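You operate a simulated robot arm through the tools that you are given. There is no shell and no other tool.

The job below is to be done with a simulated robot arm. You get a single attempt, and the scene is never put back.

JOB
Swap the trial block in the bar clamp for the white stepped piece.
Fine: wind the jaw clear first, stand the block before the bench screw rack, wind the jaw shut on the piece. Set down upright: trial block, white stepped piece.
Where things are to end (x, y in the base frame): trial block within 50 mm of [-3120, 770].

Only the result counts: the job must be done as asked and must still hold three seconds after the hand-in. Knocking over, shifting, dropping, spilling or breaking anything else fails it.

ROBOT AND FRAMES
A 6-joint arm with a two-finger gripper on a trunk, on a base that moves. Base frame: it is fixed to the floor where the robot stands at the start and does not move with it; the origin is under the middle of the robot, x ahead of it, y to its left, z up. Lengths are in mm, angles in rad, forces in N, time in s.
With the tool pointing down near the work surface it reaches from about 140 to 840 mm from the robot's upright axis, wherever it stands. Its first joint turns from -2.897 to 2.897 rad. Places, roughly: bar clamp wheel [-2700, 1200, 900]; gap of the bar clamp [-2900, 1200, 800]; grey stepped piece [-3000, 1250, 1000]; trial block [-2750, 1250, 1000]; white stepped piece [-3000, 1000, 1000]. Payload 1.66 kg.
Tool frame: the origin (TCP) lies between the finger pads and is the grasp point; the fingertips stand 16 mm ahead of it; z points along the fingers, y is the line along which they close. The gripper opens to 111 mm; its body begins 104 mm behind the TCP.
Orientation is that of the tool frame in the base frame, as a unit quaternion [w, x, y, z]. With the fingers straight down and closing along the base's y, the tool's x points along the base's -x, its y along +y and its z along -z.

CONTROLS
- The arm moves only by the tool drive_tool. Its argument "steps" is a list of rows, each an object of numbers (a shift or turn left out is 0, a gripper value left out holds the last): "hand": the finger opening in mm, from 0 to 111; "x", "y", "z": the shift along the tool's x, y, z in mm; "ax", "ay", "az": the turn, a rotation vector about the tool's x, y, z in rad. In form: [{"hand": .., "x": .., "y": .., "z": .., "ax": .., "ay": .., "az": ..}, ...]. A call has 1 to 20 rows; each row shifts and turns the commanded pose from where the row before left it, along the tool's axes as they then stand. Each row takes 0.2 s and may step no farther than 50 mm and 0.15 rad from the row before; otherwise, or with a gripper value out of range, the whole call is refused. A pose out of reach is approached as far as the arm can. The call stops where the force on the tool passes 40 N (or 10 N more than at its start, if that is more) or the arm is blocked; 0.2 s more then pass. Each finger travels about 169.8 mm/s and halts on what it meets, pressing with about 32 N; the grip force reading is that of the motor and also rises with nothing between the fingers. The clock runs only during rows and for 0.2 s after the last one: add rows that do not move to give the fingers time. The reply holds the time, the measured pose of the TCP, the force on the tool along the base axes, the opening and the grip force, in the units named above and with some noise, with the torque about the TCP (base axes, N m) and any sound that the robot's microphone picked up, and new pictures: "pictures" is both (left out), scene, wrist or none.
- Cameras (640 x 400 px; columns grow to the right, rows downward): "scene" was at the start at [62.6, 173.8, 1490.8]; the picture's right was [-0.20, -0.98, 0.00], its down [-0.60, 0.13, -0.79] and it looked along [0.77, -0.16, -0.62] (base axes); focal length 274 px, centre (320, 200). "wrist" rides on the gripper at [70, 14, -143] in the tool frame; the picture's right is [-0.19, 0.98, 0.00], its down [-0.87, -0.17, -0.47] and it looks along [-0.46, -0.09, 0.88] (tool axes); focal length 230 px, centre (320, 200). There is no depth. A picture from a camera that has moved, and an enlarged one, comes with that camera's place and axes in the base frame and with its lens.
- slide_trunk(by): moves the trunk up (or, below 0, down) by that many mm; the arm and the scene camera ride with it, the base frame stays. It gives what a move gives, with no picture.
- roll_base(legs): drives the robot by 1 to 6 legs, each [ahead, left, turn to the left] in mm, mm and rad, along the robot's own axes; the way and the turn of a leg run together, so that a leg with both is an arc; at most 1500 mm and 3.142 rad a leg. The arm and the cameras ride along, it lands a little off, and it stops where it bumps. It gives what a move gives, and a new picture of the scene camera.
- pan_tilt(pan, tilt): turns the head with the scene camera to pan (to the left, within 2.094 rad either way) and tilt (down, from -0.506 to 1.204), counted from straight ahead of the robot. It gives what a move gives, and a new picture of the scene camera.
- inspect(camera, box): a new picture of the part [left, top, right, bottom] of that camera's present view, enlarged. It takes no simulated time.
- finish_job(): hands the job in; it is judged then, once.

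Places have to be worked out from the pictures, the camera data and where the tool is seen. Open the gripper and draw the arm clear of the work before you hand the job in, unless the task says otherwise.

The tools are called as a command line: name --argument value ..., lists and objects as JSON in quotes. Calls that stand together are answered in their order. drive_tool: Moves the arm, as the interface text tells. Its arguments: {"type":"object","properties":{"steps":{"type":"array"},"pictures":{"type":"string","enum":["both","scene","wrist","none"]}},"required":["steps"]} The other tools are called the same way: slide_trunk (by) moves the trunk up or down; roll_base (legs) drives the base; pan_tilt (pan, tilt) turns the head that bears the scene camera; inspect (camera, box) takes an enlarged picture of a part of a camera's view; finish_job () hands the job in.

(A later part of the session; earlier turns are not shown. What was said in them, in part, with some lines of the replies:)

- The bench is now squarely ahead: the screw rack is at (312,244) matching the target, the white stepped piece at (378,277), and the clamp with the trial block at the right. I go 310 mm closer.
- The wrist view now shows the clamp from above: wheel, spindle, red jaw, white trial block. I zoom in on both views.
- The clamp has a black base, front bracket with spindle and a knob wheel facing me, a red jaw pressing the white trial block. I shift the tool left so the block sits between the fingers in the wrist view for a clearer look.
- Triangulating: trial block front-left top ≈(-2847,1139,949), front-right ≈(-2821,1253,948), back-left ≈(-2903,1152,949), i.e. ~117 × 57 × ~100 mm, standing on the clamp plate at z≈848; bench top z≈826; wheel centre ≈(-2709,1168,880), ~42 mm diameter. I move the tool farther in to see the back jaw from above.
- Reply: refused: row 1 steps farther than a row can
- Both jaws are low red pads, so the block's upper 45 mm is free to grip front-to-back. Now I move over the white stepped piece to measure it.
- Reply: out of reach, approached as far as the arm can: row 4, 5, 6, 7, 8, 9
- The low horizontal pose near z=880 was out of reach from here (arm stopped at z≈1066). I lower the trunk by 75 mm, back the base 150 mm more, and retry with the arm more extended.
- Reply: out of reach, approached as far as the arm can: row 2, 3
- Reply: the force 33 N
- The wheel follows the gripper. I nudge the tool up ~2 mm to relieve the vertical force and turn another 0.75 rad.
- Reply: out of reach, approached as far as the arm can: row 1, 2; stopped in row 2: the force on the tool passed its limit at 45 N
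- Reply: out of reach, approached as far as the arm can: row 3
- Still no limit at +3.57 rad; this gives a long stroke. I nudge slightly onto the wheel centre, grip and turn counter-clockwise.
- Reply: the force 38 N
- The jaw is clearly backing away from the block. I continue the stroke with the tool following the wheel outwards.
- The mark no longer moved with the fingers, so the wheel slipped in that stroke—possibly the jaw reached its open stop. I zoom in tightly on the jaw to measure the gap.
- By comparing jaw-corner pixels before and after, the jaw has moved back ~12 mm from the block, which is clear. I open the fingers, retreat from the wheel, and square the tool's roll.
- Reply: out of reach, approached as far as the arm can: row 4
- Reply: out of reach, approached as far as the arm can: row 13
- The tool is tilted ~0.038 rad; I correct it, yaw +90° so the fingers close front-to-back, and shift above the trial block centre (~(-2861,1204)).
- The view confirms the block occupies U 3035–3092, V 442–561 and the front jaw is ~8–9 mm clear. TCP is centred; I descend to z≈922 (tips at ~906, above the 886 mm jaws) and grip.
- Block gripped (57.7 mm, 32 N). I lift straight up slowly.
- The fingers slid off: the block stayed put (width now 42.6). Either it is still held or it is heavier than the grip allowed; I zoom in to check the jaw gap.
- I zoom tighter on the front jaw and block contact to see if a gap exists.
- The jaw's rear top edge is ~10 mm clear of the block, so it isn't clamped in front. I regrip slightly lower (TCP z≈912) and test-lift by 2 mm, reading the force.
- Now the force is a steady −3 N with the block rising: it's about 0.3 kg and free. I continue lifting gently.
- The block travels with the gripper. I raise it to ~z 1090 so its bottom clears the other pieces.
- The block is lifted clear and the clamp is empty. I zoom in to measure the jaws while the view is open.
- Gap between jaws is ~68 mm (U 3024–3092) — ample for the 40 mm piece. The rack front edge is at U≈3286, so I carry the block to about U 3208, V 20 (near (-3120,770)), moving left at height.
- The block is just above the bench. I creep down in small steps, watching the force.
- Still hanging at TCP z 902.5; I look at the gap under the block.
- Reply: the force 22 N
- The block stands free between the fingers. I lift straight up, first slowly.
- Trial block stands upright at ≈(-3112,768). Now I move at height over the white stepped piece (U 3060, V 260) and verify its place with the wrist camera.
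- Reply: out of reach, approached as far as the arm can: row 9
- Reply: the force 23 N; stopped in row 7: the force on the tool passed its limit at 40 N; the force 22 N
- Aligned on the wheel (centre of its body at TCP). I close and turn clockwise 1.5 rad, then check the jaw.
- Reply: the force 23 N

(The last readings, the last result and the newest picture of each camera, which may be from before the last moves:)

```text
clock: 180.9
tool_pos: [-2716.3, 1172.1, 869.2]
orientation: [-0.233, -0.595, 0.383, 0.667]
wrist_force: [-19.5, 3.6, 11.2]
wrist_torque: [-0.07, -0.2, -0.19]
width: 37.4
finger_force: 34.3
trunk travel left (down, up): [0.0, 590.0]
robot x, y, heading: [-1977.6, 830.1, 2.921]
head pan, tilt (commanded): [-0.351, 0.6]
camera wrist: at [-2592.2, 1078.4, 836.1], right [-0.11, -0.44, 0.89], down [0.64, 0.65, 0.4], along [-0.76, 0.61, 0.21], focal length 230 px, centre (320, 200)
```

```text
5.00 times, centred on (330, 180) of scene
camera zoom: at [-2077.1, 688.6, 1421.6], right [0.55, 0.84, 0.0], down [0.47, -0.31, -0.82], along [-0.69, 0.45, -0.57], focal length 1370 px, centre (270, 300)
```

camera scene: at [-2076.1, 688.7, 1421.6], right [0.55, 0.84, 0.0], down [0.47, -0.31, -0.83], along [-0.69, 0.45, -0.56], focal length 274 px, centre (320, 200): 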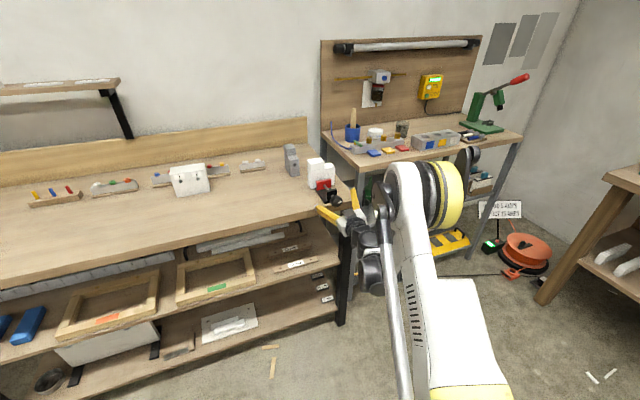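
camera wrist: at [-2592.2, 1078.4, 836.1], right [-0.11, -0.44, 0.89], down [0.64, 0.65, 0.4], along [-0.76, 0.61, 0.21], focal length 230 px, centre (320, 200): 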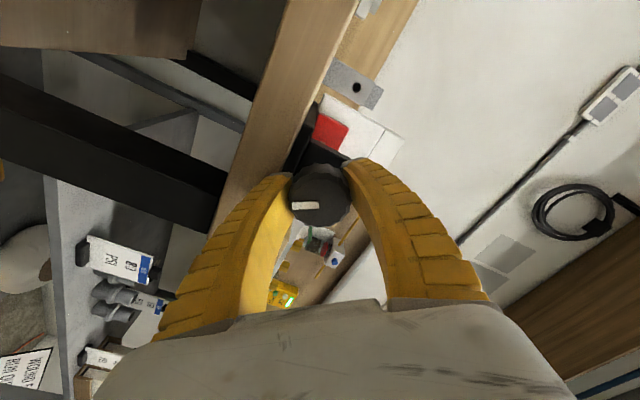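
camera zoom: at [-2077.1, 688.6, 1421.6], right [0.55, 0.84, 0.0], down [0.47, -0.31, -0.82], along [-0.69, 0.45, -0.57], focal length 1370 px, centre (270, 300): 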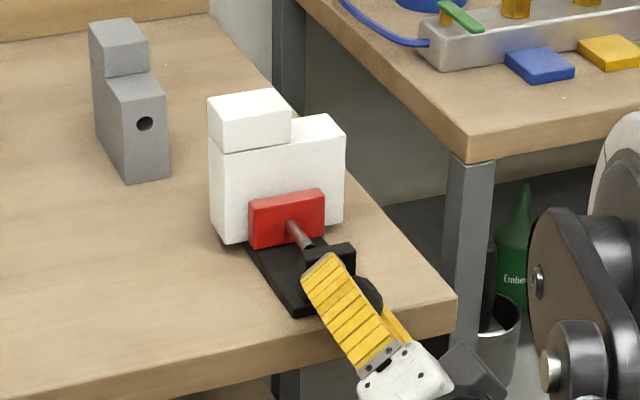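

The jaw is near the piece. I relieve the inward pull slightly and keep turning in smaller batches to feel for tightening.

drive_tool --steps '[{"z": 2}, {"az": 0.15, "z": 0.3}, {"az": 0.15, "z": 0.3}, {"az": 0.15, "z": 0.3}, {"az": 0.15, "z": 0.3}, {"az": 0.15, "z": 0.3}, {}]' --pictures "wrist"

inspect --camera "scene" --box '[290, 140, 370, 220]'

```text
clock: 182.5
tool_pos: [-2720.0, 1172.1, 869.4]
orientation: [-0.46, -0.415, 0.574, 0.536]
wrist_force: [1.2, 0.9, -4.0]
wrist_torque: [0.01, 0.0, -0.07]
width: 38.0
finger_force: 34.1
trunk travel left (down, up): [0.0, 590.0]
robot x, y, heading: [-1979.6, 827.3, 2.91]
head pan, tilt (commanded): [-0.351, 0.6]
camera wrist: at [-2596.6, 1074.0, 887.8], right [0.06, 0.26, 0.96], down [0.66, 0.72, -0.24], along [-0.75, 0.65, -0.13], focal length 230 px, centre (320, 200)
```

wrist: 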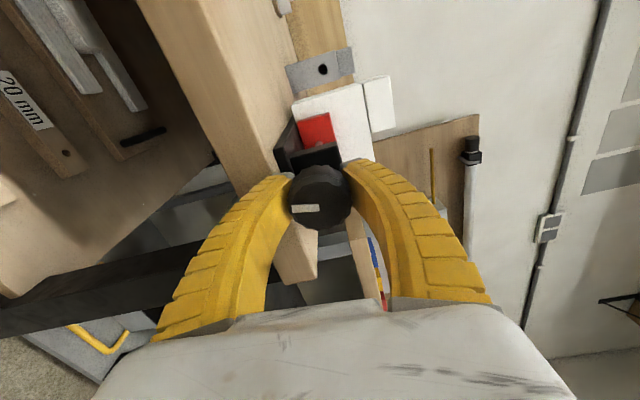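

```text
5.00 times, centred on (330, 180) of scene
camera zoom: at [-2076.5, 689.1, 1421.6], right [0.55, 0.84, 0.0], down [0.47, -0.31, -0.82], along [-0.69, 0.45, -0.57], focal length 1370 px, centre (270, 300)
```

zoom: 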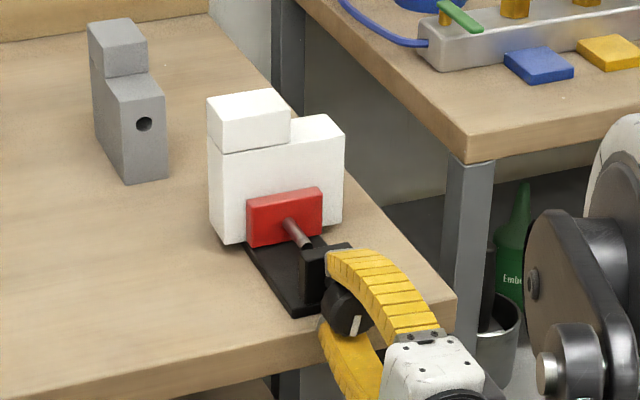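

Still free-turning. I continue in small batches, watching torque and pictures.

drive_tool --steps '[{"az": 0.15, "z": 0.2}, {"az": 0.15, "z": 0.2}, {"az": 0.15, "z": 0.2}, {"az": 0.15, "z": 0.2}, {"az": 0.15, "z": 0.2}, {}]' --pictures "none"

inspect --camera "scene" --box '[290, 140, 370, 220]'

drive_tool --steps '[{"az": 0.15}, {"az": 0.15}, {"az": 0.15}, {}]' --pictures "wrist"

inspect --camera "scene" --box '[290, 140, 370, 220]'

```text
clock: 183.9
tool_pos: [-2720.9, 1173.2, 871.3]
orientation: [-0.625, -0.176, 0.685, 0.329]
wrist_force: [-2.2, 2.4, -5.1]
wrist_torque: [-0.01, 0.02, 0.04]
width: 37.9
finger_force: 33.9
trunk travel left (down, up): [0.0, 590.0]
robot x, y, heading: [-1976.6, 834.4, 2.919]
head pan, tilt (commanded): [-0.351, 0.6]
```

```text
5.00 times, centred on (330, 180) of scene
camera zoom: at [-2076.9, 689.2, 1421.6], right [0.55, 0.84, 0.0], down [0.47, -0.31, -0.82], along [-0.69, 0.45, -0.57], focal length 1370 px, centre (270, 300)
```

zoom: 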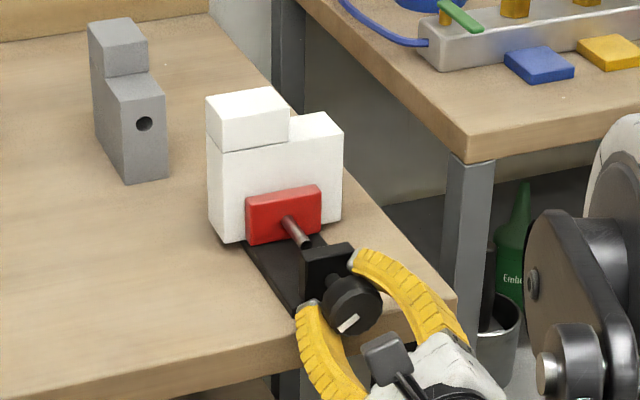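

```text
clock: 184.9
tool_pos: [-2720.9, 1174.1, 868.8]
orientation: [-0.683, -0.019, 0.707, 0.181]
wrist_force: [-11.4, 2.3, 1.1]
wrist_torque: [-0.01, 0.07, 0.01]
width: 38.1
finger_force: 33.7
trunk travel left (down, up): [0.0, 590.0]
robot x, y, heading: [-1974.7, 833.7, 2.921]
head pan, tilt (commanded): [-0.351, 0.6]
camera wrist: at [-2583.6, 1134.4, 939.2], right [0.23, 0.97, 0.1], down [0.48, -0.03, -0.88], along [-0.85, 0.25, -0.47], focal length 230 px, centre (320, 200)
```

wrist: 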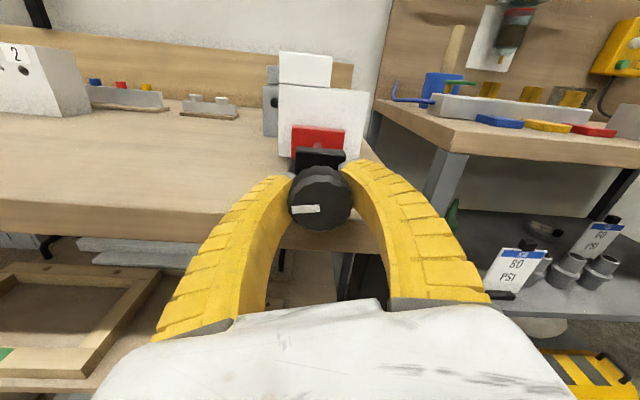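

```text
5.00 times, centred on (330, 180) of scene
camera zoom: at [-2077.1, 688.9, 1421.6], right [0.55, 0.84, 0.0], down [0.47, -0.31, -0.82], along [-0.69, 0.45, -0.57], focal length 1370 px, centre (270, 300)
```

zoom: 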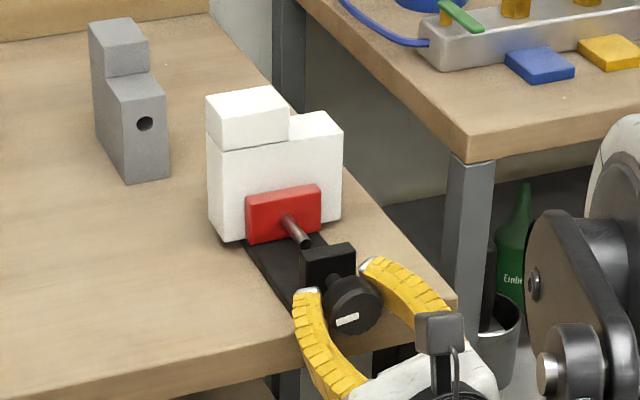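

The jaw now touches and pushes the piece toward the rear jaw. I continue turning in small steps until it tightens.

drive_tool --steps '[{"az": 0.15, "z": 1}, {"az": 0.15}, {"az": 0.15}, {"az": 0.15}, {}]' --pictures "none"

inspect --camera "scene" --box '[290, 140, 370, 220]'

```text
clock: 186.1
tool_pos: [-2722.1, 1173.5, 869.0]
orientation: [0.706, -0.192, -0.681, 0.028]
wrist_force: [-7.1, 1.6, 1.1]
wrist_torque: [0.17, -0.07, -0.08]
width: 37.5
finger_force: 34.2
trunk travel left (down, up): [0.0, 590.0]
robot x, y, heading: [-1975.6, 830.3, 2.915]
head pan, tilt (commanded): [-0.351, 0.6]
```

```text
5.00 times, centred on (330, 180) of scene
camera zoom: at [-2076.8, 688.8, 1421.5], right [0.55, 0.84, 0.0], down [0.47, -0.31, -0.82], along [-0.69, 0.45, -0.57], focal length 1370 px, centre (270, 300)
```

zoom: 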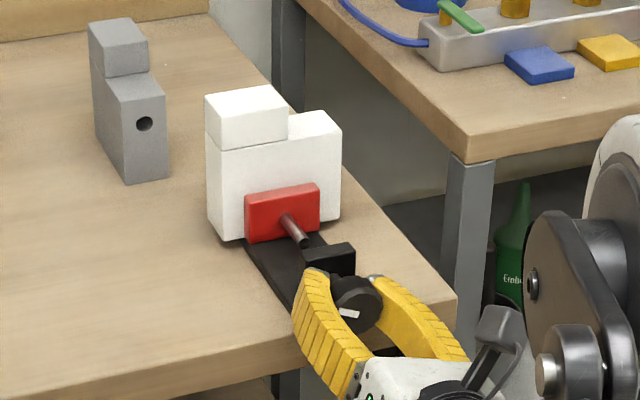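

Torque is just starting to rise. I turn a few more steps, watching for the joint limit.

drive_tool --steps '[{"az": 0.15}, {"az": 0.15}, {}]' --pictures "none"

drive_tool --steps '[{"az": 0.15}, {"az": 0.15}, {}]' --pictures "wrist"

inspect --camera "scene" --box '[290, 140, 370, 220]'

```text
clock: 186.9
tool_pos: [-2722.1, 1173.9, 870.0]
orientation: [0.694, -0.291, -0.645, 0.132]
wrist_force: [-9.3, 2.1, -3.3]
wrist_torque: [0.46, -0.14, -0.07]
width: 37.1
finger_force: 34.1
trunk travel left (down, up): [0.0, 590.0]
robot x, y, heading: [-1975.2, 830.6, 2.916]
head pan, tilt (commanded): [-0.351, 0.6]
```

```text
clock: 187.7
tool_pos: [-2721.7, 1174.0, 869.9]
orientation: [0.666, -0.384, -0.594, 0.235]
wrist_force: [-13.2, 1.5, -1.2]
wrist_torque: [0.6, -0.43, -0.16]
width: 36.8
finger_force: 34.1
trunk travel left (down, up): [0.0, 590.0]
robot x, y, heading: [-1977.1, 828.3, 2.916]
head pan, tilt (commanded): [-0.351, 0.6]
camera wrist: at [-2568.7, 1203.0, 900.4], right [0.11, 0.44, -0.89], down [0.28, -0.88, -0.4], along [-0.95, -0.21, -0.21], focal length 230 px, centre (320, 200)
```

wrist: 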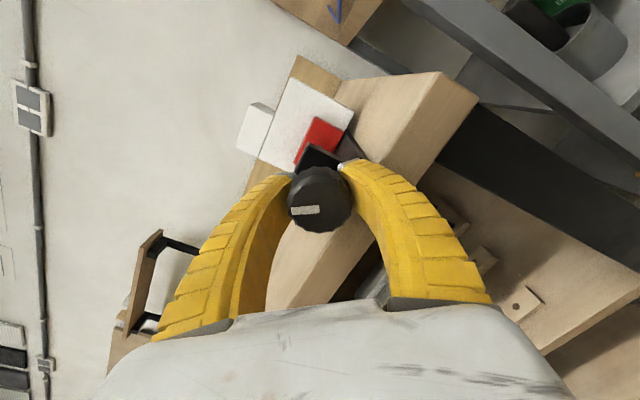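

```text
5.00 times, centred on (330, 180) of scene
camera zoom: at [-2077.6, 688.9, 1421.5], right [0.55, 0.84, 0.0], down [0.47, -0.31, -0.82], along [-0.69, 0.45, -0.57], focal length 1370 px, centre (270, 300)
```

zoom: 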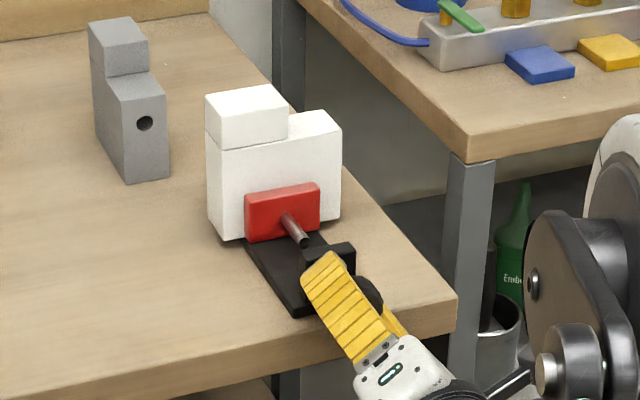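

Torque has risen to ~0.7 N·m with no slip and the jaw has stalled against the piece. One more small turn for a firm hold.

drive_tool --steps '[{"az": 0.15}, {"az": 0.1}, {}]' --pictures "wrist"

inspect --camera "wrist" --box '[240, 90, 400, 240]'

```text
clock: 188.5
tool_pos: [-2721.5, 1173.5, 869.8]
orientation: [0.631, -0.455, -0.542, 0.317]
wrist_force: [-14.1, 2.8, -3.1]
wrist_torque: [0.79, -0.44, -0.04]
width: 36.6
finger_force: 33.8
trunk travel left (down, up): [0.0, 590.0]
robot x, y, heading: [-1976.7, 830.1, 2.919]
head pan, tilt (commanded): [-0.351, 0.6]
camera wrist: at [-2567.1, 1208.9, 884.0], right [0.05, 0.21, -0.98], down [0.26, -0.95, -0.19], along [-0.96, -0.24, -0.1], focal length 230 px, centre (320, 200)
```

wrist: 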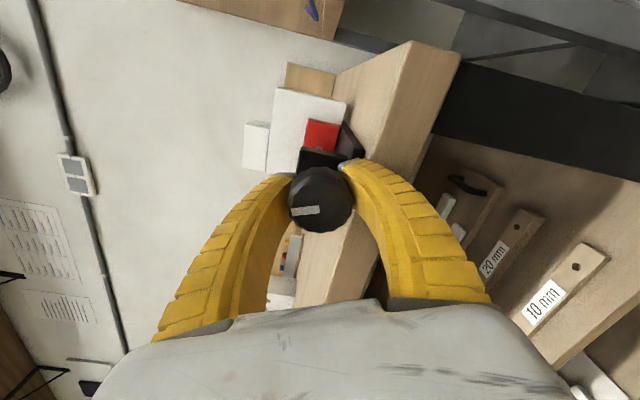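

```text
2.67 times, centred on (320, 165) of wrist
camera zoom: at [-2567.1, 1208.9, 884.0], right [0.05, 0.21, -0.98], down [0.26, -0.95, -0.19], along [-0.96, -0.24, -0.1], focal length 614 px, centre (320, 293)
```

zoom: 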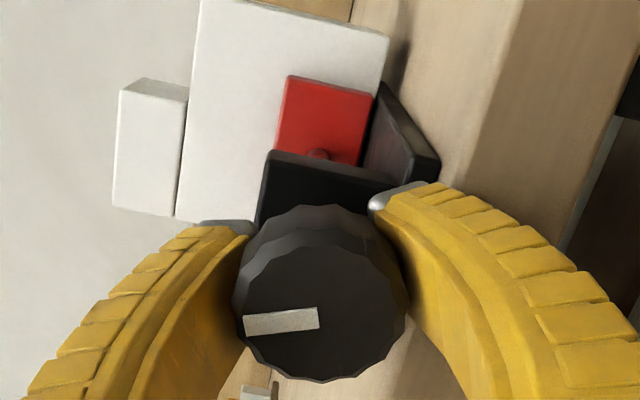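

Torque is ~0.87 N·m and the wheel is tight. I open the fingers and check the jaw stays put.

drive_tool --steps '[{"hand": 111}, {"hand": 111}, {}, {}]' --pictures "both"

inspect --camera "scene" --box '[290, 140, 370, 220]'

inspect --camera "wrist" --box '[240, 90, 400, 240]'

```text
clock: 189.5
tool_pos: [-2721.7, 1174.2, 870.8]
orientation: [0.632, -0.454, -0.542, 0.317]
wrist_force: [0.0, 0.1, 0.7]
wrist_torque: [0.03, 0.03, 0.01]
width: 110.9
finger_force: 0.0
trunk travel left (down, up): [0.0, 590.0]
robot x, y, heading: [-1979.7, 829.6, 2.914]
head pan, tilt (commanded): [-0.351, 0.6]
camera scene: at [-2076.1, 688.7, 1421.6], right [0.55, 0.84, 0.0], down [0.47, -0.31, -0.83], along [-0.69, 0.45, -0.56], focal length 274 px, centre (320, 200)
camera wrist: at [-2566.0, 1208.7, 884.9], right [0.05, 0.21, -0.98], down [0.26, -0.95, -0.19], along [-0.96, -0.24, -0.1], focal length 230 px, centre (320, 200)
```

scene: 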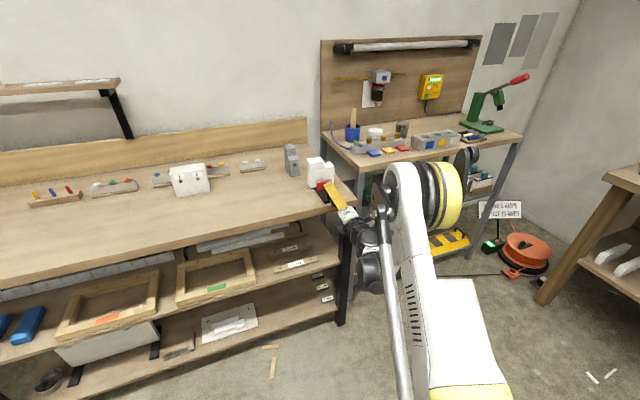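
wrist: 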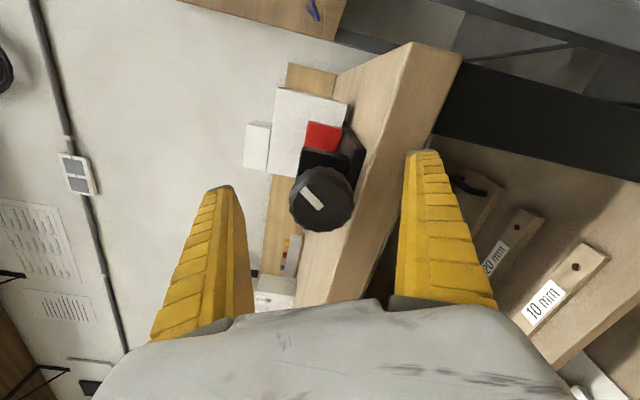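

```text
5.00 times, centred on (330, 180) of scene
camera zoom: at [-2076.1, 688.7, 1421.6], right [0.55, 0.84, 0.0], down [0.47, -0.31, -0.83], along [-0.69, 0.45, -0.56], focal length 1370 px, centre (270, 300)
```

zoom: 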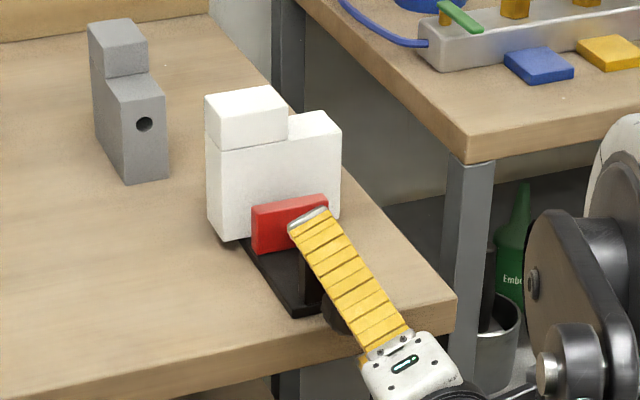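

```text
2.67 times, centred on (320, 165) of wrist
camera zoom: at [-2566.0, 1208.7, 884.9], right [0.05, 0.21, -0.98], down [0.26, -0.95, -0.19], along [-0.96, -0.24, -0.1], focal length 614 px, centre (320, 293)
```

zoom: 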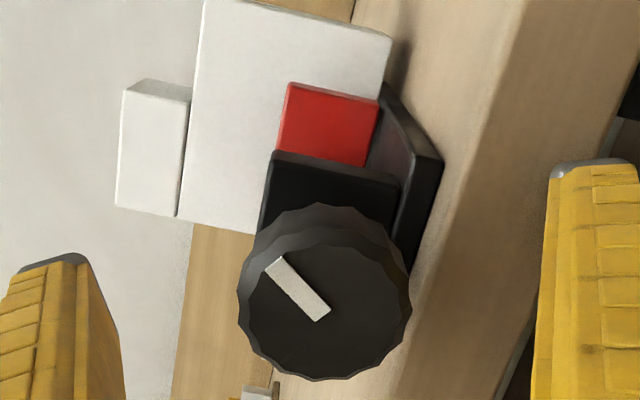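

On release the wheel sprang back and the jaw retreated ~18 mm: I over-tightened and the screw isn't self-locking at that load. The piece still stands, so I'll redo it gently; first I turn the open gripper back for a full stroke.

drive_tool --steps '[{"z": -5}, {"az": -0.15}, {"az": -0.15}, {"az": -0.15}, {"az": -0.15}, {"az": -0.15}, {"az": -0.15}, {"az": -0.15}, {"az": -0.15}, {"az": -0.15}, {"az": -0.15}, {"az": -0.15}, {"az": -0.15}, {"az": -0.15}, {"az": -0.15}, {"az": -0.15}, {"az": -0.15}, {"az": -0.15}, {"az": -0.15}, {"az": -0.15}]' --pictures "none"

drive_tool --steps '[{"az": -0.15}, {"az": -0.15}, {"az": -0.15}, {"az": -0.15}, {"az": -0.15}, {"az": -0.15}, {"az": -0.15}, {"az": -0.15}, {"az": -0.15}, {"az": -0.15}, {"az": -0.15}, {"az": -0.15}, {"az": -0.15}, {"az": -0.15}, {"az": -0.15}, {"az": -0.15}, {}]' --pictures "both"

inspect --camera "wrist" --box '[230, 100, 430, 250]'

inspect --camera "scene" --box '[290, 140, 370, 220]'

```text
clock: 193.7
tool_pos: [-2715.8, 1172.6, 869.7]
orientation: [-0.404, -0.471, 0.528, 0.579]
wrist_force: [0.3, -0.9, -0.5]
wrist_torque: [-0.01, -0.03, 0.01]
width: 111.2
finger_force: 0.1
trunk travel left (down, up): [0.0, 590.0]
robot x, y, heading: [-1975.6, 828.6, 2.919]
head pan, tilt (commanded): [-0.351, 0.6]
```

```text
clock: 197.3
tool_pos: [-2718.1, 1173.4, 869.4]
orientation: [-0.393, 0.663, 0.248, -0.586]
wrist_force: [0.4, -0.2, 0.6]
wrist_torque: [-0.03, -0.01, -0.02]
width: 110.9
finger_force: 0.1
trunk travel left (down, up): [0.0, 590.0]
robot x, y, heading: [-1980.0, 830.3, 2.917]
head pan, tilt (commanded): [-0.351, 0.6]
camera scene: at [-2076.1, 688.7, 1421.6], right [0.55, 0.84, 0.0], down [0.47, -0.31, -0.83], along [-0.69, 0.45, -0.56], focal length 274 px, centre (320, 200)
camera wrist: at [-2566.9, 1187.3, 816.4], right [-0.17, -0.71, -0.69], down [0.32, -0.7, 0.64], along [-0.93, -0.11, 0.34], focal length 230 px, centre (320, 200)
```

scene: 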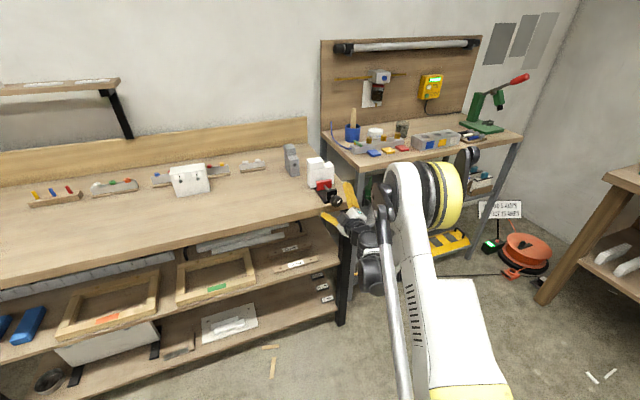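
wrist: 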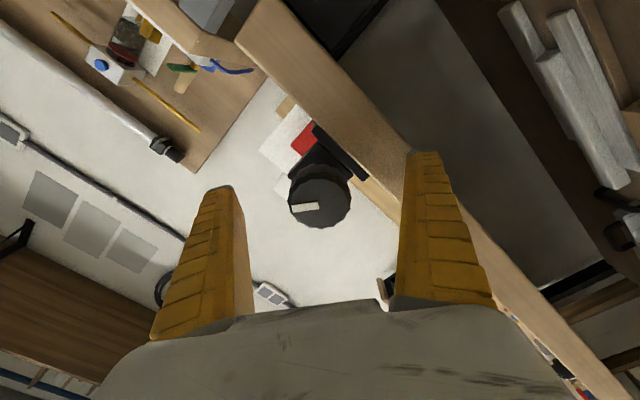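

```text
2.67 times, centred on (330, 175) of wrist
camera zoom: at [-2566.9, 1187.3, 816.4], right [-0.17, -0.71, -0.69], down [0.32, -0.7, 0.64], along [-0.93, -0.11, 0.34], focal length 614 px, centre (293, 267)
```

zoom: 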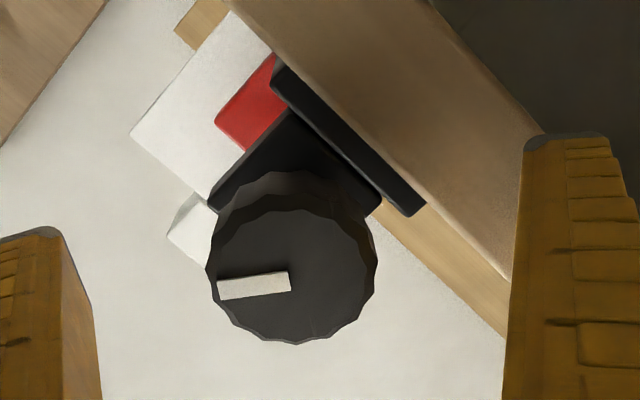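

```text
5.00 times, centred on (330, 180) of scene
camera zoom: at [-2076.1, 688.7, 1421.6], right [0.55, 0.84, 0.0], down [0.47, -0.31, -0.83], along [-0.69, 0.45, -0.56], focal length 1370 px, centre (270, 300)
```

zoom: 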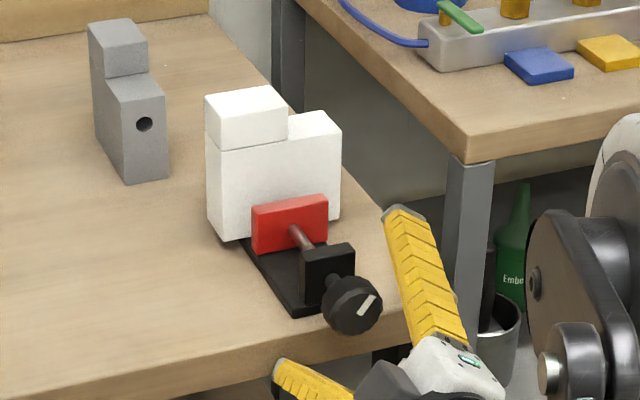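

Jaw sits ~18 mm open. I back up another 0.45 rad, grip, and wind in; this time I'll stop at first firm contact.

drive_tool --steps '[{"az": -0.15}, {"az": -0.15}, {"az": -0.15}, {"hand": 60}, {"hand": 30}, {"hand": 15}, {}, {}, {"az": 0.15}, {"az": 0.15}, {"az": 0.15}, {"az": 0.15}, {"az": 0.15}, {"az": 0.15}, {"az": 0.15}, {"az": 0.15}, {}]' --pictures "none"

drive_tool --steps '[{"z": 1.5}, {"az": 0.15}, {"az": 0.15}, {"az": 0.15}, {"az": 0.15}, {"az": 0.15, "z": 0.5}, {"az": 0.15}, {"az": 0.15}, {"az": 0.15, "z": 0.5}, {"az": 0.15}, {"az": 0.15}, {}]' --pictures "none"

inspect --camera "scene" --box '[290, 140, 370, 220]'

```text
clock: 200.9
tool_pos: [-2716.4, 1172.3, 869.3]
orientation: [-0.15, 0.707, -0.014, -0.691]
wrist_force: [-5.9, -1.9, -1.8]
wrist_torque: [0.0, -0.03, 0.14]
width: 36.0
finger_force: 34.1
trunk travel left (down, up): [0.0, 590.0]
robot x, y, heading: [-1978.1, 828.9, 2.918]
head pan, tilt (commanded): [-0.351, 0.6]
```

```text
clock: 203.5
tool_pos: [-2718.4, 1172.8, 870.2]
orientation: [-0.361, -0.508, 0.493, 0.607]
wrist_force: [-10.2, 4.8, 5.4]
wrist_torque: [-0.06, -0.27, -0.05]
width: 37.0
finger_force: 33.6
trunk travel left (down, up): [0.0, 590.0]
robot x, y, heading: [-1978.3, 830.4, 2.915]
head pan, tilt (commanded): [-0.351, 0.6]
```

```text
5.00 times, centred on (330, 180) of scene
camera zoom: at [-2076.8, 688.9, 1421.6], right [0.55, 0.84, 0.0], down [0.47, -0.31, -0.82], along [-0.69, 0.45, -0.57], focal length 1370 px, centre (270, 300)
```

zoom: 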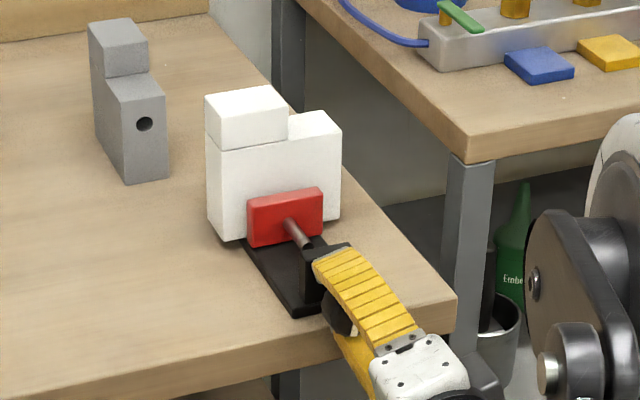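

Jaw is at roughly 4 mm from contact. I continue 0.6 rad, then step by 0.15 rad reading the torque.

drive_tool --steps '[{"az": 0.15, "z": 0.5}, {"az": 0.15}, {"az": 0.15}, {"az": 0.15, "z": 0.5}, {}]' --pictures "none"

drive_tool --steps '[{"az": 0.15}, {"az": 0.1}, {}]' --pictures "none"

inspect --camera "scene" --box '[290, 140, 370, 220]'

```text
clock: 204.7
tool_pos: [-2720.0, 1174.2, 870.8]
orientation: [-0.523, -0.34, 0.621, 0.474]
wrist_force: [-2.8, -0.9, 1.6]
wrist_torque: [-0.05, -0.13, 0.08]
width: 37.1
finger_force: 33.9
trunk travel left (down, up): [0.0, 590.0]
robot x, y, heading: [-1977.9, 830.3, 2.918]
head pan, tilt (commanded): [-0.351, 0.6]
```

```text
clock: 205.5
tool_pos: [-2719.2, 1175.0, 870.5]
orientation: [-0.579, -0.261, 0.658, 0.405]
wrist_force: [-5.5, 0.0, 2.7]
wrist_torque: [-0.01, -0.09, 0.05]
width: 37.4
finger_force: 34.2
trunk travel left (down, up): [0.0, 590.0]
robot x, y, heading: [-1976.0, 828.0, 2.915]
head pan, tilt (commanded): [-0.351, 0.6]
```

```text
5.00 times, centred on (330, 180) of scene
camera zoom: at [-2076.5, 688.7, 1421.6], right [0.55, 0.84, 0.0], down [0.47, -0.31, -0.82], along [-0.69, 0.45, -0.57], focal length 1370 px, centre (270, 300)
```

zoom: 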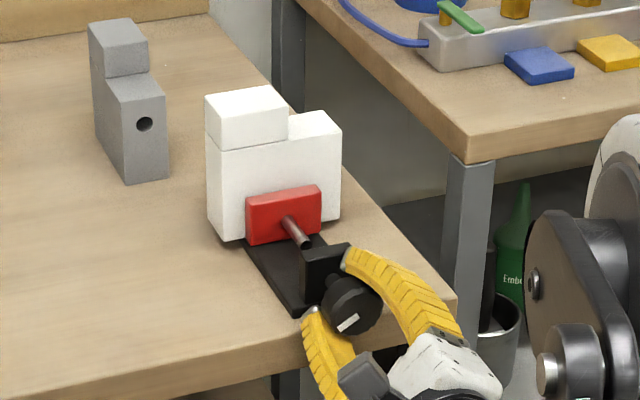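

Nearly there (jaw at (246,195), axial torque ~0). I step 0.15 rad at a time.

drive_tool --steps '[{"az": 0.15}, {}]' --pictures "none"

drive_tool --steps '[{"az": 0.15}, {}]' --pictures "none"

drive_tool --steps '[{"az": 0.15}, {}]' --pictures "none"

inspect --camera "scene" --box '[290, 140, 370, 220]'

```text
clock: 206.1
tool_pos: [-2719.8, 1172.8, 869.9]
orientation: [-0.608, -0.211, 0.676, 0.36]
wrist_force: [-6.9, 2.8, 5.2]
wrist_torque: [0.01, -0.1, 0.02]
width: 37.1
finger_force: 34.2
trunk travel left (down, up): [0.0, 590.0]
robot x, y, heading: [-1975.4, 827.9, 2.913]
head pan, tilt (commanded): [-0.351, 0.6]
```

```text
clock: 206.7
tool_pos: [-2720.3, 1174.0, 869.8]
orientation: [-0.633, -0.16, 0.69, 0.314]
wrist_force: [-7.4, 2.3, 7.5]
wrist_torque: [0.0, 0.0, 0.0]
width: 37.1
finger_force: 33.9
trunk travel left (down, up): [0.0, 590.0]
robot x, y, heading: [-1976.5, 830.4, 2.919]
head pan, tilt (commanded): [-0.351, 0.6]
```

```text
clock: 207.3
tool_pos: [-2719.7, 1172.7, 869.9]
orientation: [-0.655, -0.106, 0.699, 0.267]
wrist_force: [-11.2, 1.8, 7.2]
wrist_torque: [0.03, 0.0, 0.08]
width: 37.5
finger_force: 33.5
trunk travel left (down, up): [0.0, 590.0]
robot x, y, heading: [-1976.0, 831.8, 2.918]
head pan, tilt (commanded): [-0.351, 0.6]
```

```text
5.00 times, centred on (330, 180) of scene
camera zoom: at [-2076.5, 688.6, 1421.6], right [0.55, 0.84, 0.0], down [0.47, -0.31, -0.82], along [-0.69, 0.45, -0.57], focal length 1370 px, centre (270, 300)
```

zoom: 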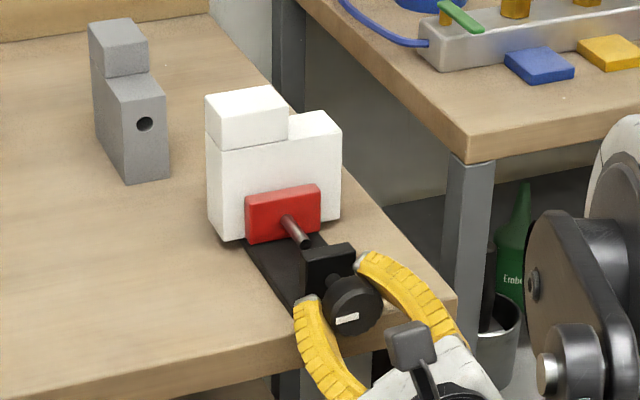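

Very close now; axial torque still small. I continue with 0.1 rad steps.

drive_tool --steps '[{"az": 0.12}, {}]' --pictures "none"

drive_tool --steps '[{"az": 0.12}, {}]' --pictures "none"

inspect --camera "scene" --box '[315, 160, 345, 190]'

```text
clock: 207.9
tool_pos: [-2719.9, 1172.9, 869.5]
orientation: [-0.669, -0.065, 0.705, 0.226]
wrist_force: [-14.1, 2.1, 8.7]
wrist_torque: [-0.02, -0.03, 0.08]
width: 37.1
finger_force: 34.4
trunk travel left (down, up): [0.0, 590.0]
robot x, y, heading: [-1981.8, 828.8, 2.918]
head pan, tilt (commanded): [-0.351, 0.6]
```

```text
clock: 208.5
tool_pos: [-2720.4, 1173.2, 870.4]
orientation: [-0.682, -0.023, 0.707, 0.186]
wrist_force: [-8.4, 1.2, 6.1]
wrist_torque: [0.03, -0.06, -0.01]
width: 37.1
finger_force: 33.5
trunk travel left (down, up): [0.0, 590.0]
robot x, y, heading: [-1979.0, 831.9, 2.912]
head pan, tilt (commanded): [-0.351, 0.6]
```

```text
13.33 times, centred on (330, 175) of scene
camera zoom: at [-2076.4, 688.7, 1421.5], right [0.55, 0.84, 0.0], down [0.47, -0.31, -0.82], along [-0.69, 0.45, -0.57], focal length 3653 px, centre (187, 533)
```

zoom: 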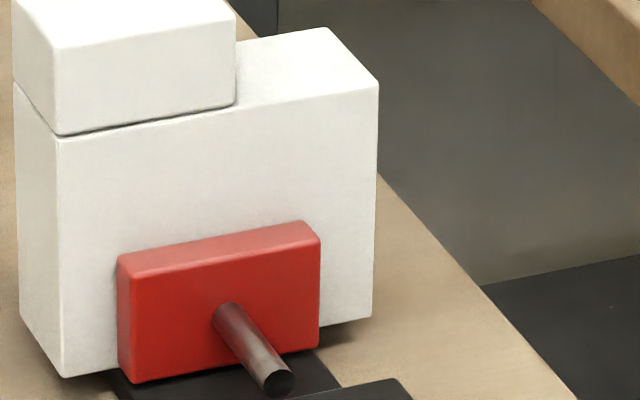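

The jaw now looks flush on the piece. I keep stepping until the axial torque just rises.

drive_tool --steps '[{"az": 0.12}, {}]' --pictures "none"

drive_tool --steps '[{"az": 0.12}, {}]' --pictures "none"

inspect --camera "scene" --box '[315, 160, 345, 190]'

```text
clock: 209.1
tool_pos: [-2720.6, 1173.4, 869.7]
orientation: [-0.692, 0.021, 0.707, 0.144]
wrist_force: [-11.9, 4.6, 10.3]
wrist_torque: [0.03, -0.05, -0.02]
width: 37.3
finger_force: 33.9
trunk travel left (down, up): [0.0, 590.0]
robot x, y, heading: [-1977.0, 829.1, 2.917]
head pan, tilt (commanded): [-0.351, 0.6]
```

```text
clock: 209.7
tool_pos: [-2719.8, 1172.6, 870.0]
orientation: [-0.699, 0.063, 0.705, 0.103]
wrist_force: [-18.4, 4.8, 13.1]
wrist_torque: [0.11, -0.01, -0.06]
width: 37.0
finger_force: 33.8
trunk travel left (down, up): [0.0, 590.0]
robot x, y, heading: [-1979.1, 827.3, 2.913]
head pan, tilt (commanded): [-0.351, 0.6]
```

```text
13.33 times, centred on (330, 175) of scene
camera zoom: at [-2076.7, 688.7, 1421.6], right [0.55, 0.84, 0.0], down [0.47, -0.31, -0.82], along [-0.69, 0.45, -0.57], focal length 3653 px, centre (187, 533)
```

zoom: 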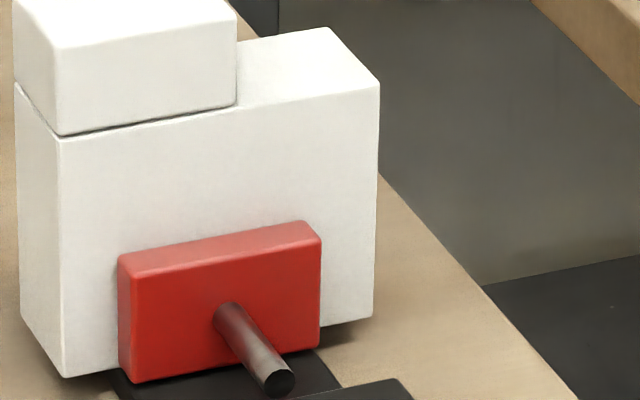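

The jaw is on the piece with ~0.11 N·m axial torque. I ease back slightly so the torque falls near zero before releasing, so it won't spring.

drive_tool --steps '[{"az": -0.04}, {}, {}]' --pictures "none"

drive_tool --steps '[{}, {}]' --pictures "none"

```text
clock: 210.5
tool_pos: [-2720.9, 1172.6, 869.8]
orientation: [-0.697, 0.049, 0.706, 0.118]
wrist_force: [-11.1, 1.5, 4.2]
wrist_torque: [0.05, -0.08, -0.03]
width: 37.3
finger_force: 34.0
trunk travel left (down, up): [0.0, 590.0]
robot x, y, heading: [-1976.8, 827.8, 2.913]
head pan, tilt (commanded): [-0.351, 0.6]
```

```text
clock: 211.1
tool_pos: [-2720.3, 1173.1, 869.2]
orientation: [-0.697, 0.048, 0.706, 0.116]
wrist_force: [-10.0, 0.9, 2.0]
wrist_torque: [0.09, -0.05, -0.04]
width: 37.0
finger_force: 33.9
trunk travel left (down, up): [0.0, 590.0]
robot x, y, heading: [-1980.6, 827.2, 2.915]
head pan, tilt (commanded): [-0.351, 0.6]
```

Axial torque is ~0.08 N·m. I ease back another 0.05 rad and reread.

drive_tool --steps '[{"az": -0.05}, {}, {}]' --pictures "none"

drive_tool --steps '[{}, {}]' --pictures "none"

inspect --camera "scene" --box '[315, 160, 345, 190]'

```text
clock: 211.9
tool_pos: [-2721.1, 1174.1, 870.2]
orientation: [-0.694, 0.03, 0.707, 0.134]
wrist_force: [-9.9, 2.4, 1.9]
wrist_torque: [0.0, -0.06, -0.06]
width: 37.2
finger_force: 34.1
trunk travel left (down, up): [0.0, 590.0]
robot x, y, heading: [-1978.0, 826.1, 2.915]
head pan, tilt (commanded): [-0.351, 0.6]
```

```text
clock: 212.5
tool_pos: [-2719.9, 1173.3, 871.2]
orientation: [-0.694, 0.03, 0.707, 0.134]
wrist_force: [-10.7, 2.8, 2.9]
wrist_torque: [-0.01, -0.06, -0.1]
width: 37.1
finger_force: 34.5
trunk travel left (down, up): [0.0, 590.0]
robot x, y, heading: [-1978.8, 830.9, 2.916]
head pan, tilt (commanded): [-0.351, 0.6]
```

```text
13.33 times, centred on (330, 175) of scene
camera zoom: at [-2076.9, 688.9, 1421.6], right [0.55, 0.84, 0.0], down [0.47, -0.31, -0.82], along [-0.69, 0.45, -0.57], focal length 3653 px, centre (187, 533)
```

zoom: 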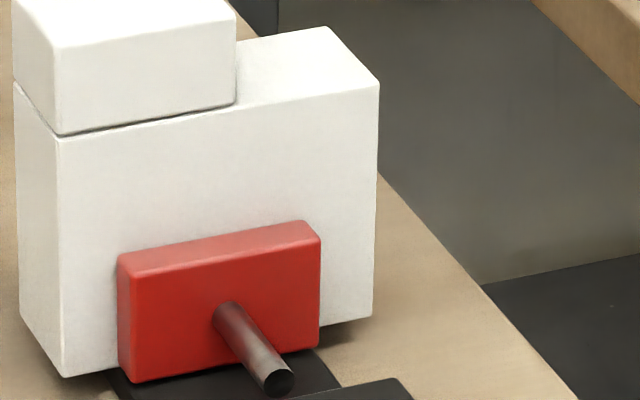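

Axial torque is now ~0 and the jaw is unchanged against the piece. I open gently in stages and look.

drive_tool --steps '[{"hand": 40}, {"hand": 46}, {"hand": 60}, {"hand": 85}, {}, {}]' --pictures "both"

inspect --camera "scene" --box '[315, 160, 345, 190]'

```text
clock: 213.9
tool_pos: [-2719.7, 1172.9, 869.6]
orientation: [-0.694, 0.03, 0.707, 0.134]
wrist_force: [-0.3, 0.2, -0.5]
wrist_torque: [0.03, 0.0, 0.01]
width: 86.1
finger_force: 1.6
trunk travel left (down, up): [0.0, 590.0]
robot x, y, heading: [-1973.5, 824.4, 2.913]
head pan, tilt (commanded): [-0.351, 0.6]
camera scene: at [-2076.1, 688.7, 1421.6], right [0.55, 0.84, 0.0], down [0.47, -0.31, -0.83], along [-0.69, 0.45, -0.56], focal length 274 px, centre (320, 200)
camera wrist: at [-2580.5, 1143.7, 939.7], right [0.23, 0.97, -0.04], down [0.45, -0.15, -0.88], along [-0.86, 0.18, -0.47], focal length 230 px, centre (320, 200)
```

scene: 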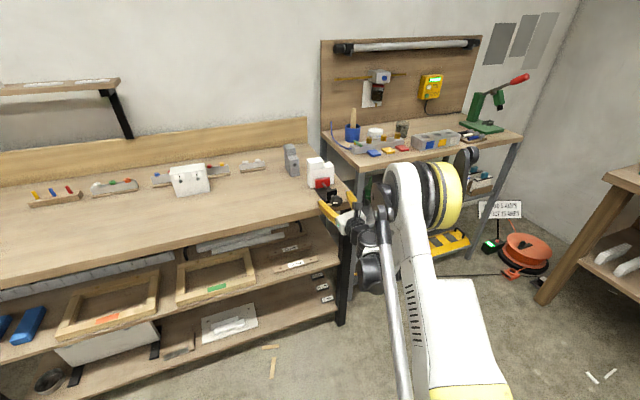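
wrist: 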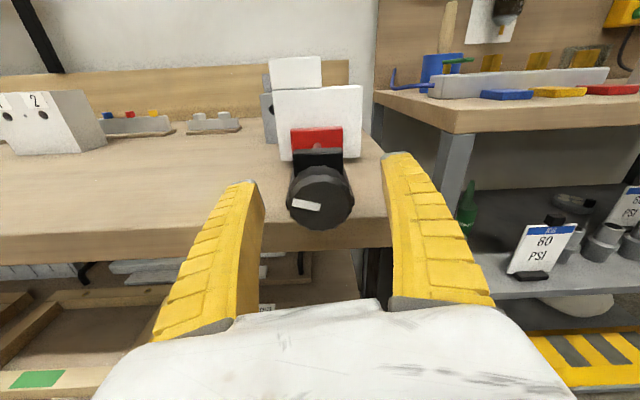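

```text
13.33 times, centred on (330, 175) of scene
camera zoom: at [-2076.1, 688.7, 1421.6], right [0.55, 0.84, 0.0], down [0.47, -0.31, -0.83], along [-0.69, 0.45, -0.56], focal length 3653 px, centre (187, 533)
```

zoom: 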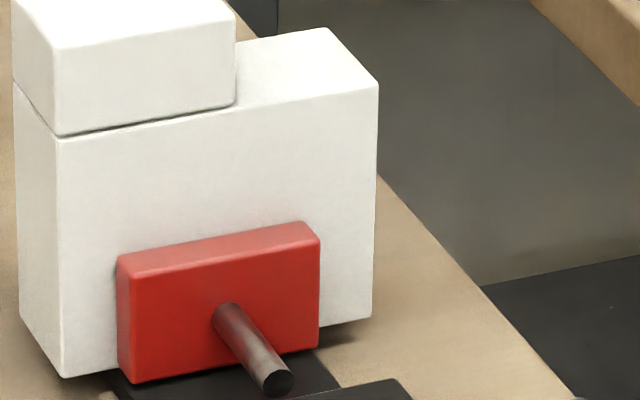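

The jaw stays against the piece after release. I open fully, back straight off the wheel and look from the wrist camera.

drive_tool --steps '[{"hand": 111}, {"z": -20}, {"z": -25}, {}]' --pictures "both"

inspect --camera "wrist" --box '[240, 40, 400, 200]'

inspect --camera "scene" --box '[290, 140, 370, 220]'

```text
clock: 214.9
tool_pos: [-2675.1, 1161.2, 872.0]
orientation: [-0.694, 0.031, 0.707, 0.134]
wrist_force: [0.9, -0.6, 0.5]
wrist_torque: [0.02, 0.04, 0.0]
width: 110.7
finger_force: 0.1
trunk travel left (down, up): [0.0, 590.0]
robot x, y, heading: [-1977.0, 831.0, 2.917]
head pan, tilt (commanded): [-0.351, 0.6]
camera scene: at [-2076.0, 688.7, 1421.6], right [0.55, 0.84, 0.0], down [0.47, -0.31, -0.83], along [-0.69, 0.45, -0.56], focal length 274 px, centre (320, 200)
camera wrist: at [-2536.5, 1131.8, 940.5], right [0.23, 0.97, -0.04], down [0.45, -0.15, -0.88], along [-0.86, 0.18, -0.47], focal length 230 px, centre (320, 200)
```

scene: 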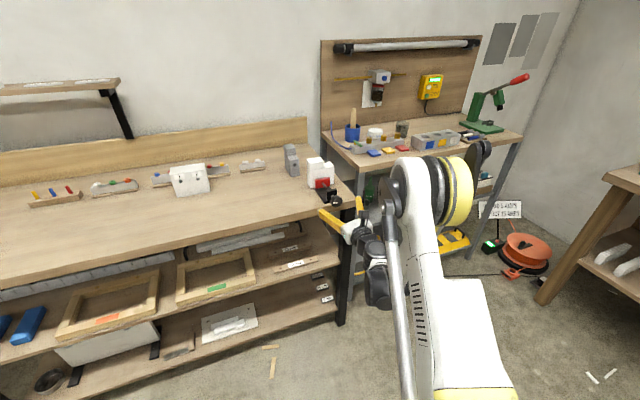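
wrist: 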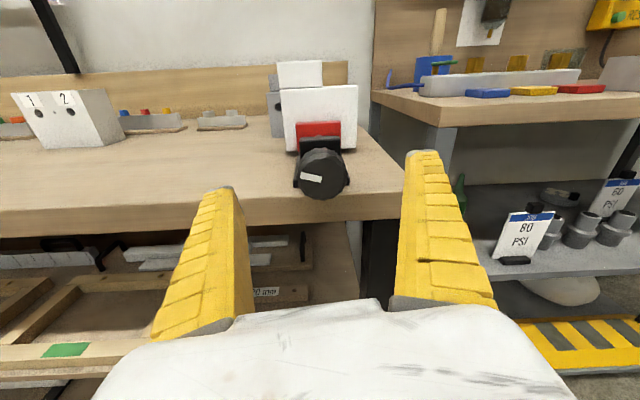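

```text
2.50 times, centred on (320, 120) of wrist
camera zoom: at [-2536.5, 1131.8, 940.5], right [0.23, 0.97, -0.04], down [0.45, -0.15, -0.88], along [-0.86, 0.18, -0.47], focal length 575 px, centre (320, 400)
```

zoom: 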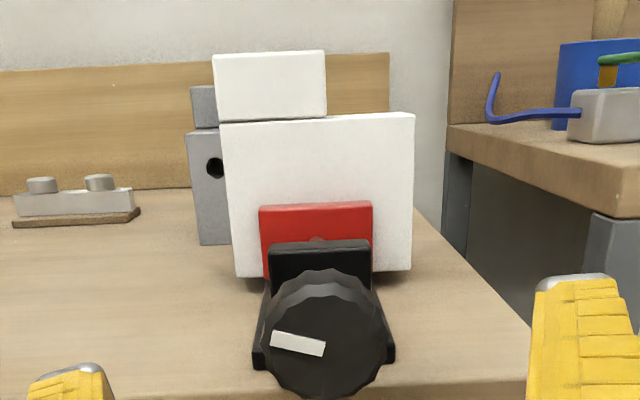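

```text
5.00 times, centred on (330, 180) of scene
camera zoom: at [-2076.0, 688.7, 1421.6], right [0.55, 0.84, 0.0], down [0.47, -0.31, -0.83], along [-0.69, 0.45, -0.56], focal length 1370 px, centre (270, 300)
```

zoom: 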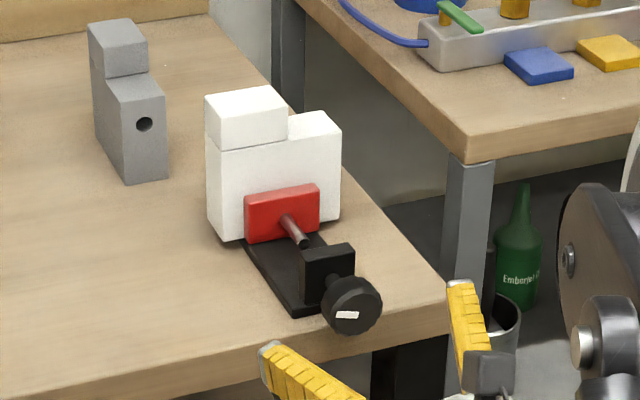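

The wheel and jaw are unchanged (jaw corner at the same pixel as when tight), and the piece is upright. I raise and draw the arm clear.

drive_tool --steps '[{"z": -8}, {"x": 20, "z": -5}, {"x": 35}, {"x": 40}, {"x": 40}, {"x": 40}, {}]' --pictures "both"

inspect --camera "wrist" --box '[220, 100, 420, 260]'

```text
clock: 216.5
tool_pos: [-2669.8, 1133.8, 1046.2]
orientation: [-0.694, 0.031, 0.707, 0.135]
wrist_force: [-0.4, -1.1, 1.2]
wrist_torque: [0.01, 0.02, -0.02]
width: 110.9
finger_force: 0.1
trunk travel left (down, up): [0.0, 590.0]
robot x, y, heading: [-1976.8, 828.5, 2.913]
head pan, tilt (commanded): [-0.351, 0.6]
camera scene: at [-2075.9, 688.6, 1421.5], right [0.55, 0.84, 0.0], down [0.47, -0.31, -0.83], along [-0.69, 0.45, -0.56], focal length 274 px, centre (320, 200)
camera wrist: at [-2530.5, 1104.9, 1115.2], right [0.23, 0.97, -0.04], down [0.45, -0.15, -0.88], along [-0.86, 0.18, -0.47], focal length 230 px, centre (320, 200)
```

scene: 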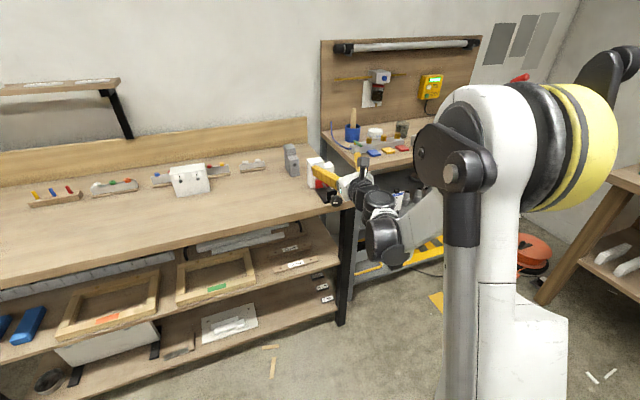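
wrist: 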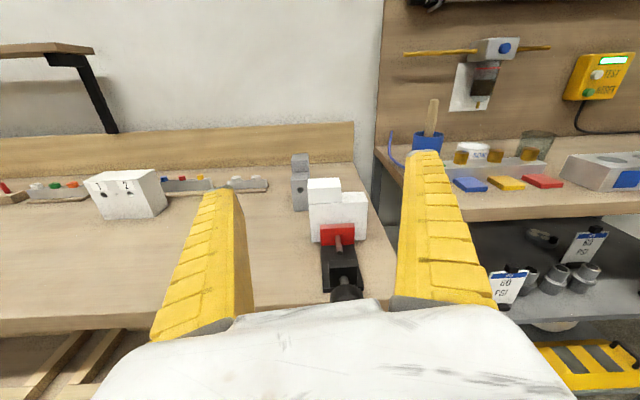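

```text
2.50 times, centred on (320, 180) of wrist
camera zoom: at [-2530.5, 1104.9, 1115.2], right [0.23, 0.97, -0.04], down [0.45, -0.15, -0.88], along [-0.86, 0.18, -0.47], focal length 575 px, centre (320, 250)
```

zoom: 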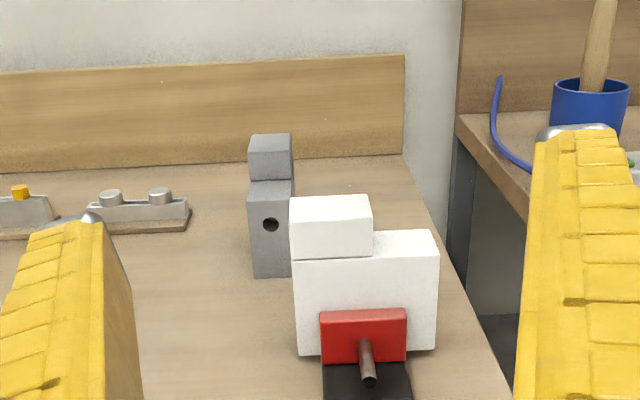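

Everything is in place: jaw on the piece, trial block before the rack, grey piece untouched. I back the base away so the arm is well clear and take a last look.

roll_base --legs '[[-220, 0, 0]]'

inspect --camera "scene" --box '[120, 120, 400, 260]'

inspect --camera "scene" --box '[275, 140, 345, 200]'

```text
clock: 218.2
tool_pos: [-2458.1, 1082.2, 1044.4]
orientation: [-0.694, 0.029, 0.707, 0.133]
wrist_force: [-0.3, 0.3, 0.1]
wrist_torque: [0.01, 0.02, 0.0]
width: 111.1
finger_force: 0.0
trunk travel left (down, up): [0.0, 590.0]
robot x, y, heading: [-1761.8, 781.2, 2.923]
head pan, tilt (commanded): [-0.351, 0.6]
camera scene: at [-1861.5, 639.7, 1421.6], right [0.54, 0.84, 0.0], down [0.48, -0.31, -0.83], along [-0.69, 0.45, -0.56], focal length 274 px, centre (320, 200)
```

scene: 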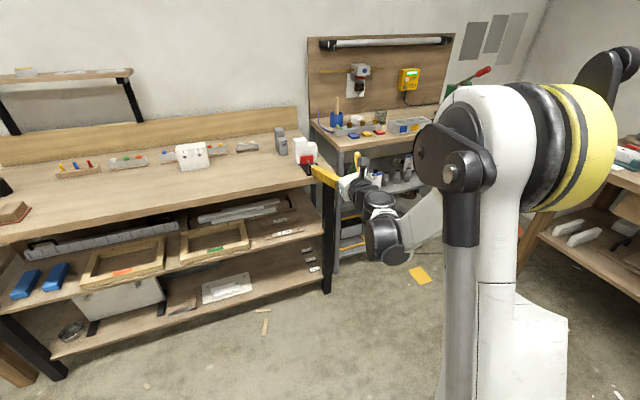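

```text
2.29 times, centred on (260, 190) of scene
camera zoom: at [-1861.5, 639.7, 1421.6], right [0.54, 0.84, 0.0], down [0.48, -0.31, -0.83], along [-0.69, 0.45, -0.56], focal length 626 px, centre (457, 223)
```

zoom: 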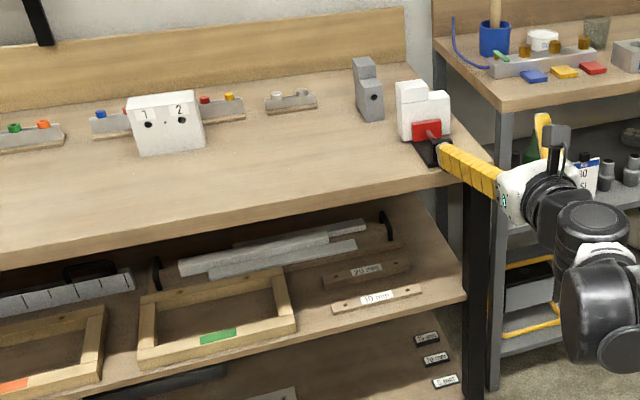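

```text
6.67 times, centred on (310, 170) of scene
camera zoom: at [-1861.5, 639.7, 1421.6], right [0.54, 0.84, 0.0], down [0.48, -0.31, -0.83], along [-0.69, 0.45, -0.56], focal length 1827 px, centre (387, 400)
```

zoom: 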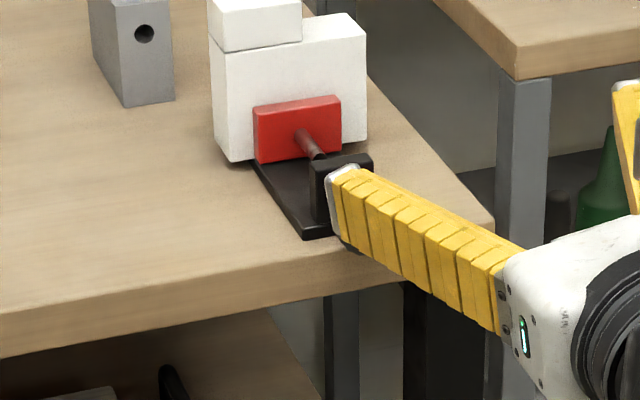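

The trial block stands upright before the screw rack at ≈(-3112, 768). The white stepped piece stands upright between the jaws with the jaw wound shut and holding. The gripper is open and the arm is well clear, so I hand the job in.

finish_job

```text
The job is handed in.
```

I finished the swap and handed the job in. I don't have the judge's verdict.

- **Trial block:** it stands upright in front of the bench screw rack at about (-3112, 768), roughly 8 mm from the target.
- **White stepped piece:** it stands upright in the bar clamp with the jaw wound shut on it.
- **Jaw pressure:** the hold is light. My first attempt over-tightened the wheel, and when I let go it sprang back and opened the jaw about 18 mm. I re-wound it gently and eased off the wheel before letting go. The jaw then stayed put in the checks over the next few seconds. I judged contact from the wheel torque and the pictures, so I can't rule out a gap of a fraction of a millimetre.
- **First lift of the trial block:** my first grip slid off because the block was pressed against the rear jaw. It didn't fall, and the second lift was clean.

In the last pictures the grey stepped piece and everything else on the bench are where they were. The gripper is open and the arm is clear of the work.
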